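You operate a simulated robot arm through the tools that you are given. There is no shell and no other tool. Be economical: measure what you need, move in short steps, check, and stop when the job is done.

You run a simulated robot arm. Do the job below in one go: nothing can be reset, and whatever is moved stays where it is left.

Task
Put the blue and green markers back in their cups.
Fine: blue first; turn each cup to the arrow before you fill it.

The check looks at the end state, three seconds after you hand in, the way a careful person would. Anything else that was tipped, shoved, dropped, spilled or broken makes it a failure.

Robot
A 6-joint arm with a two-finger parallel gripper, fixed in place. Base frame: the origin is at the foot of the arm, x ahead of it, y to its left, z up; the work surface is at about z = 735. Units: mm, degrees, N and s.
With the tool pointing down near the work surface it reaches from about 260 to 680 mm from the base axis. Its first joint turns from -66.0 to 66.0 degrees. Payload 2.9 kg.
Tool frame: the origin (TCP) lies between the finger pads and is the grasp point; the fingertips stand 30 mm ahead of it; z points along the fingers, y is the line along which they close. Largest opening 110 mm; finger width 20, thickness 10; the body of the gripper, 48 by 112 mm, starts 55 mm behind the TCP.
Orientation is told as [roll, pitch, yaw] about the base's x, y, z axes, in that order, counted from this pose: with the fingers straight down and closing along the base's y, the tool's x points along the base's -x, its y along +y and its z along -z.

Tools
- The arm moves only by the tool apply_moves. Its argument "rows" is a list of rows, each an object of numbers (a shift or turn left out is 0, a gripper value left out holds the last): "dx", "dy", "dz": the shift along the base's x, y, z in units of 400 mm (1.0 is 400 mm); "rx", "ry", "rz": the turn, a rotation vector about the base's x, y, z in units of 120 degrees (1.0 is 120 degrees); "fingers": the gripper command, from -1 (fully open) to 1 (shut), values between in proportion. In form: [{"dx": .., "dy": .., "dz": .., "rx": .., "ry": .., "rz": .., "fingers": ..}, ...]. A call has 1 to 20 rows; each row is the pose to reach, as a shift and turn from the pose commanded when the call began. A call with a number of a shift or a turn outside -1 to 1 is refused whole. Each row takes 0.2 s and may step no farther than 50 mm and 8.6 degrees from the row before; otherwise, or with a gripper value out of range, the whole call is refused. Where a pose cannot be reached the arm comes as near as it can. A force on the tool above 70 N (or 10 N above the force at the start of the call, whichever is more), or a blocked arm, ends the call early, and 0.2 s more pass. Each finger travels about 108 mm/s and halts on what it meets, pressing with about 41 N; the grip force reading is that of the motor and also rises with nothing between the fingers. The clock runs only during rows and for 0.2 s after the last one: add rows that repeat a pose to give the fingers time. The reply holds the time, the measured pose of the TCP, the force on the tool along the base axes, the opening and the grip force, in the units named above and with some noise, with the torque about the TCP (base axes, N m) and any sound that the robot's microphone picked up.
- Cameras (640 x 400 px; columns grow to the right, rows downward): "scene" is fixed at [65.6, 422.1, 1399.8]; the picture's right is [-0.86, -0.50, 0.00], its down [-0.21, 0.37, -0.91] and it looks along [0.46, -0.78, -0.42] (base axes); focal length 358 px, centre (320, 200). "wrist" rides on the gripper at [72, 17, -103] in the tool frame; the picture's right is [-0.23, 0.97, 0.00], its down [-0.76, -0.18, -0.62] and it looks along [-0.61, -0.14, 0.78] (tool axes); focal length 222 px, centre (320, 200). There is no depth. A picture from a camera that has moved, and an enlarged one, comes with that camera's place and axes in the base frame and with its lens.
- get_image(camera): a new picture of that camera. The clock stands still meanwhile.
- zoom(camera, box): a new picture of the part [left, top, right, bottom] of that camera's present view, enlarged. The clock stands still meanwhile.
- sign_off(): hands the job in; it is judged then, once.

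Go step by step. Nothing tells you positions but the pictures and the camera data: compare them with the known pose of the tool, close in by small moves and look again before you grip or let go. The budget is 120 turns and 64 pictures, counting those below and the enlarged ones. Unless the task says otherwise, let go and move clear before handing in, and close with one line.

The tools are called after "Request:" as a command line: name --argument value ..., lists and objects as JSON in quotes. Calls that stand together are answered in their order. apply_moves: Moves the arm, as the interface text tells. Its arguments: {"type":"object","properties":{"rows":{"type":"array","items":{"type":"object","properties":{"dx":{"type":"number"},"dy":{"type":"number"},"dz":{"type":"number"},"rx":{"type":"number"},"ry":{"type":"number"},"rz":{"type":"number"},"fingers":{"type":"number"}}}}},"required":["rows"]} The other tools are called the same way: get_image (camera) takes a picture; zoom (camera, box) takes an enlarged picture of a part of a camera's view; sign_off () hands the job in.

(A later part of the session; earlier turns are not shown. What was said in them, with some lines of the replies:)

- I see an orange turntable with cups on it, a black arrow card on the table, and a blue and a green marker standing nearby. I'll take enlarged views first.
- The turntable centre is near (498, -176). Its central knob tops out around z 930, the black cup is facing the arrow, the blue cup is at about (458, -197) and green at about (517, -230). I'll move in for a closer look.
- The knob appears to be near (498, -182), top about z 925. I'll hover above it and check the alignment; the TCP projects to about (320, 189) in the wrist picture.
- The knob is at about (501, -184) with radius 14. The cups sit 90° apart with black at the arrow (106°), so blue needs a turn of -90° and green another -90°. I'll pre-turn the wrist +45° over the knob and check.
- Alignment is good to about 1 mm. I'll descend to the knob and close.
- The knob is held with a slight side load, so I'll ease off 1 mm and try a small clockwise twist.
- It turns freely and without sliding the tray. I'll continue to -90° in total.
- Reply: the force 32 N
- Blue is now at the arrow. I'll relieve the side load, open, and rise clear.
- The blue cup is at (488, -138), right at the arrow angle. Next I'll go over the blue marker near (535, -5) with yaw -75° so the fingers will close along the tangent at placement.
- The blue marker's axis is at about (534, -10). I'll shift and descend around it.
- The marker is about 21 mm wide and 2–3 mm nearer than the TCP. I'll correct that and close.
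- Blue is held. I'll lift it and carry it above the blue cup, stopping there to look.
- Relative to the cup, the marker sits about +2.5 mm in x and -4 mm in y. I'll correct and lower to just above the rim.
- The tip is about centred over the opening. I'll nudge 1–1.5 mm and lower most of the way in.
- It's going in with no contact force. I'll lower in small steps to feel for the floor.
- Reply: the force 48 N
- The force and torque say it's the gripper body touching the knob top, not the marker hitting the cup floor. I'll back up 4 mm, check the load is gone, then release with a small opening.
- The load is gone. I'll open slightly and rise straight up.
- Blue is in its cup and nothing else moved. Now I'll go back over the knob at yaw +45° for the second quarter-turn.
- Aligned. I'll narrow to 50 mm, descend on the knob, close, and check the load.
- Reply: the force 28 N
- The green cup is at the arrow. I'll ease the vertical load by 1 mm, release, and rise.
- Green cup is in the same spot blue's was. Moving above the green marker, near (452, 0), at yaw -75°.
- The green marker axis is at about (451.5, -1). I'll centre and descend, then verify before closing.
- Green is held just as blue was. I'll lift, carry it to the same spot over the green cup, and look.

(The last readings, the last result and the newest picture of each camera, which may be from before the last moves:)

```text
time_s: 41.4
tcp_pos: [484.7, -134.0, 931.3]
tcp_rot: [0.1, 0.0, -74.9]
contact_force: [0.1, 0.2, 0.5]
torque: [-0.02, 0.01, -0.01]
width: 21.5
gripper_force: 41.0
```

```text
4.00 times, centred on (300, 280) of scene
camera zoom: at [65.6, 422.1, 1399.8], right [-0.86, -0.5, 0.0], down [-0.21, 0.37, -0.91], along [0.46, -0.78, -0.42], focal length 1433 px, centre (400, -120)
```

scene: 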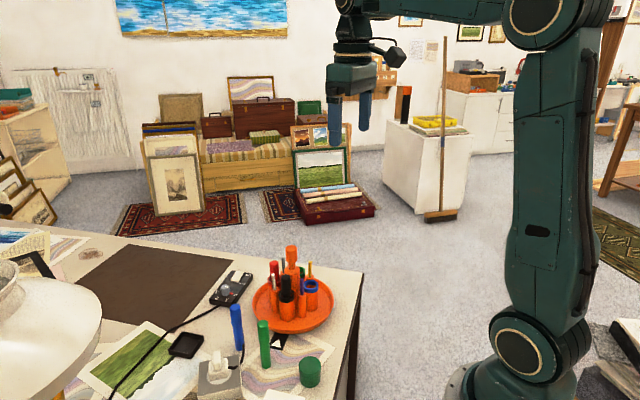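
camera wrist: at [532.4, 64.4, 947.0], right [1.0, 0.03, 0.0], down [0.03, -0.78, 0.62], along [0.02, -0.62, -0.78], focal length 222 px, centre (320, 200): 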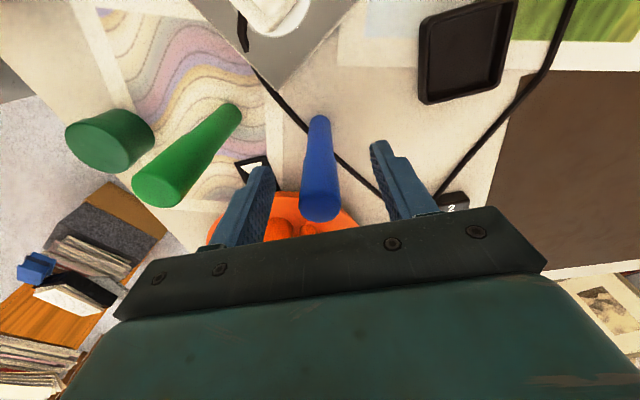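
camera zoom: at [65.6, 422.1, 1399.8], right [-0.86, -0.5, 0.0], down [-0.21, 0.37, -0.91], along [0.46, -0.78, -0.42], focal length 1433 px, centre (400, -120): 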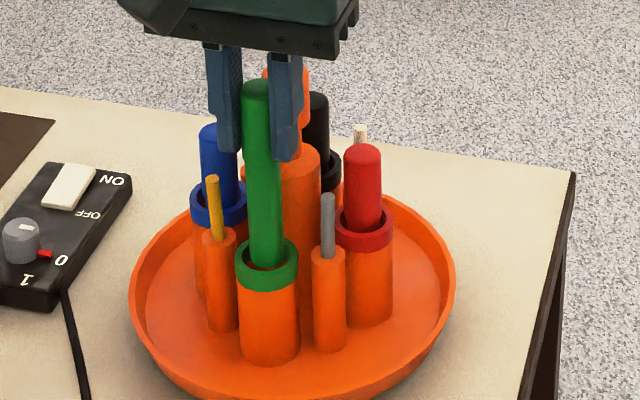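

It's centred over the green cup. I'll lower it in to TCP z ≈ 869, staying clear of the knob.

Request:
apply_moves --rows '[{"dy": 0.003}, {"dy": 0.003, "dz": -0.03}, {"dy": 0.003, "dz": -0.06}, {"dy": 0.003, "dz": -0.09}, {"dy": 0.003, "dz": -0.12}, {"dy": 0.003, "dz": -0.145}, {"dy": 0.003, "dz": -0.158}, {"dy": 0.003, "dz": -0.158}]'

Request:
zoom --camera "scene" --box '[250, 230, 350, 330]'

```text
time_s: 43.2
tcp_pos: [486.7, -133.2, 870.3]
tcp_rot: [0.0, 0.0, -75.0]
contact_force: [0.5, -0.2, -0.3]
torque: [0.02, -0.03, 0.01]
width: 21.2
gripper_force: 40.9
```

```text
4.00 times, centred on (300, 280) of scene
camera zoom: at [65.6, 422.1, 1399.8], right [-0.86, -0.5, 0.0], down [-0.21, 0.37, -0.91], along [0.46, -0.78, -0.42], focal length 1433 px, centre (400, -120)
```

zoom: 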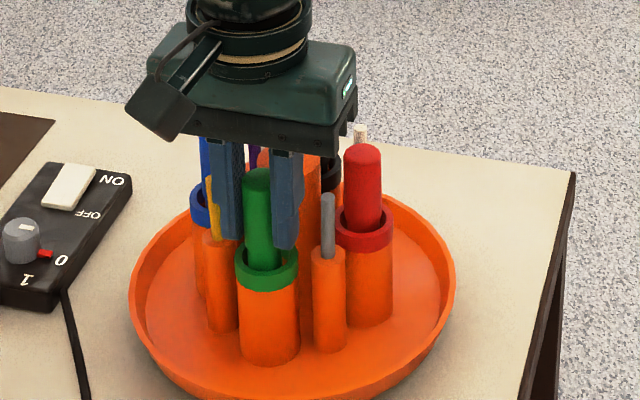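

The marker is deep in the cup with no contact load. I'll open slightly, rise straight up, and move clear.

Request:
apply_moves --rows '[{"fingers": 0.58}, {"fingers": 0.5}, {"fingers": 0.45}, {"fingers": 0.45}, {"dz": 0.02, "fingers": 0.45}, {"dz": 0.06, "fingers": 0.45}, {"dz": 0.12, "fingers": 0.45}, {"dz": 0.2, "fingers": 0.45}, {"dz": 0.3, "fingers": 0.45}, {"dz": 0.42, "fingers": 0.45}, {"dz": 0.52, "fingers": 0.45}]'

Request:
get_image --camera "scene"

Request:
zoom --camera "scene" --box '[180, 230, 360, 400]'

Request:
zoom --camera "wrist" --box '[160, 0, 480, 200]'

```text
time_s: 45.6
tcp_pos: [485.1, -132.2, 1077.0]
tcp_rot: [0.0, 0.0, -74.9]
contact_force: [-0.3, -0.3, 0.3]
torque: [0.02, -0.03, -0.02]
width: 30.5
gripper_force: 0.1
```

```text
21 pictures are left
```

scene: 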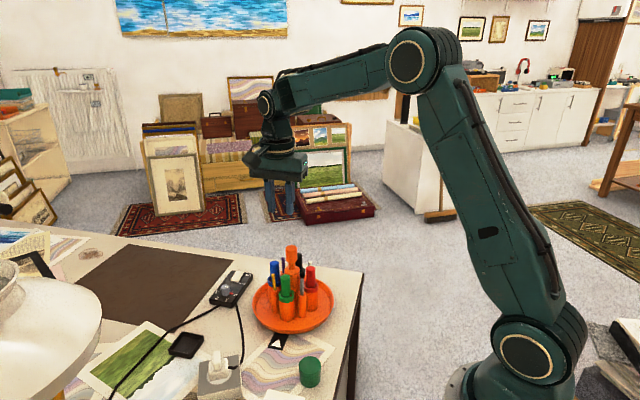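

```text
2.35 times, centred on (270, 315) of scene
camera zoom: at [65.6, 422.1, 1399.8], right [-0.86, -0.5, 0.0], down [-0.21, 0.37, -0.91], along [0.46, -0.78, -0.42], focal length 843 px, centre (438, -71)
```

zoom: 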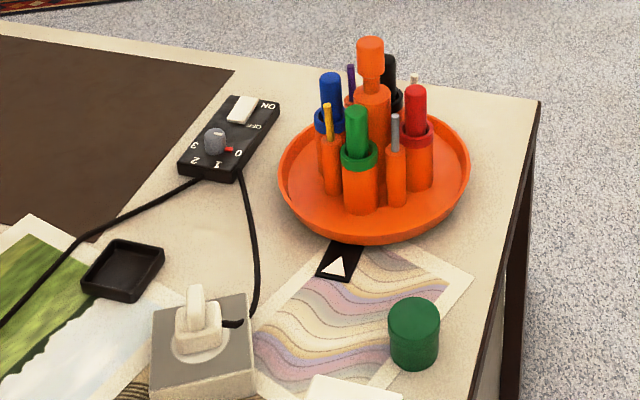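

```text
2.00 times, centred on (320, 100) of wrist
camera zoom: at [484.0, -58.4, 1180.4], right [1.0, 0.03, 0.0], down [0.03, -0.78, 0.62], along [0.02, -0.62, -0.78], focal length 444 px, centre (320, 400)
```

zoom: 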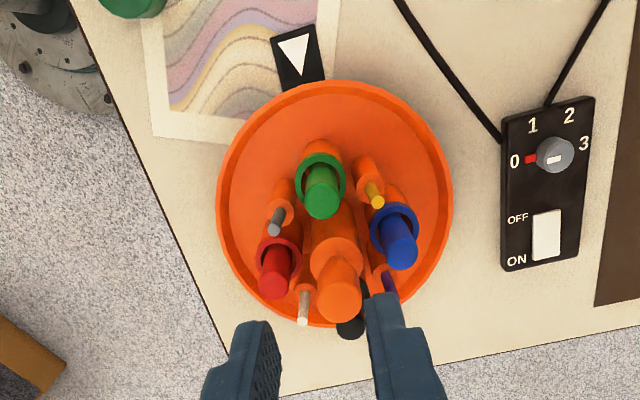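

Both markers stand in their matching cups, green is at the arrow, nothing else has moved, and the arm is clear. I'm handing in.

Request:
sign_off

```text
The job is handed in.
```

The blue marker and then the green one are back in their cups, each cup turned to the arrow before it was filled; the gripper briefly touched the centre knob while placing blue, but nothing shifted.
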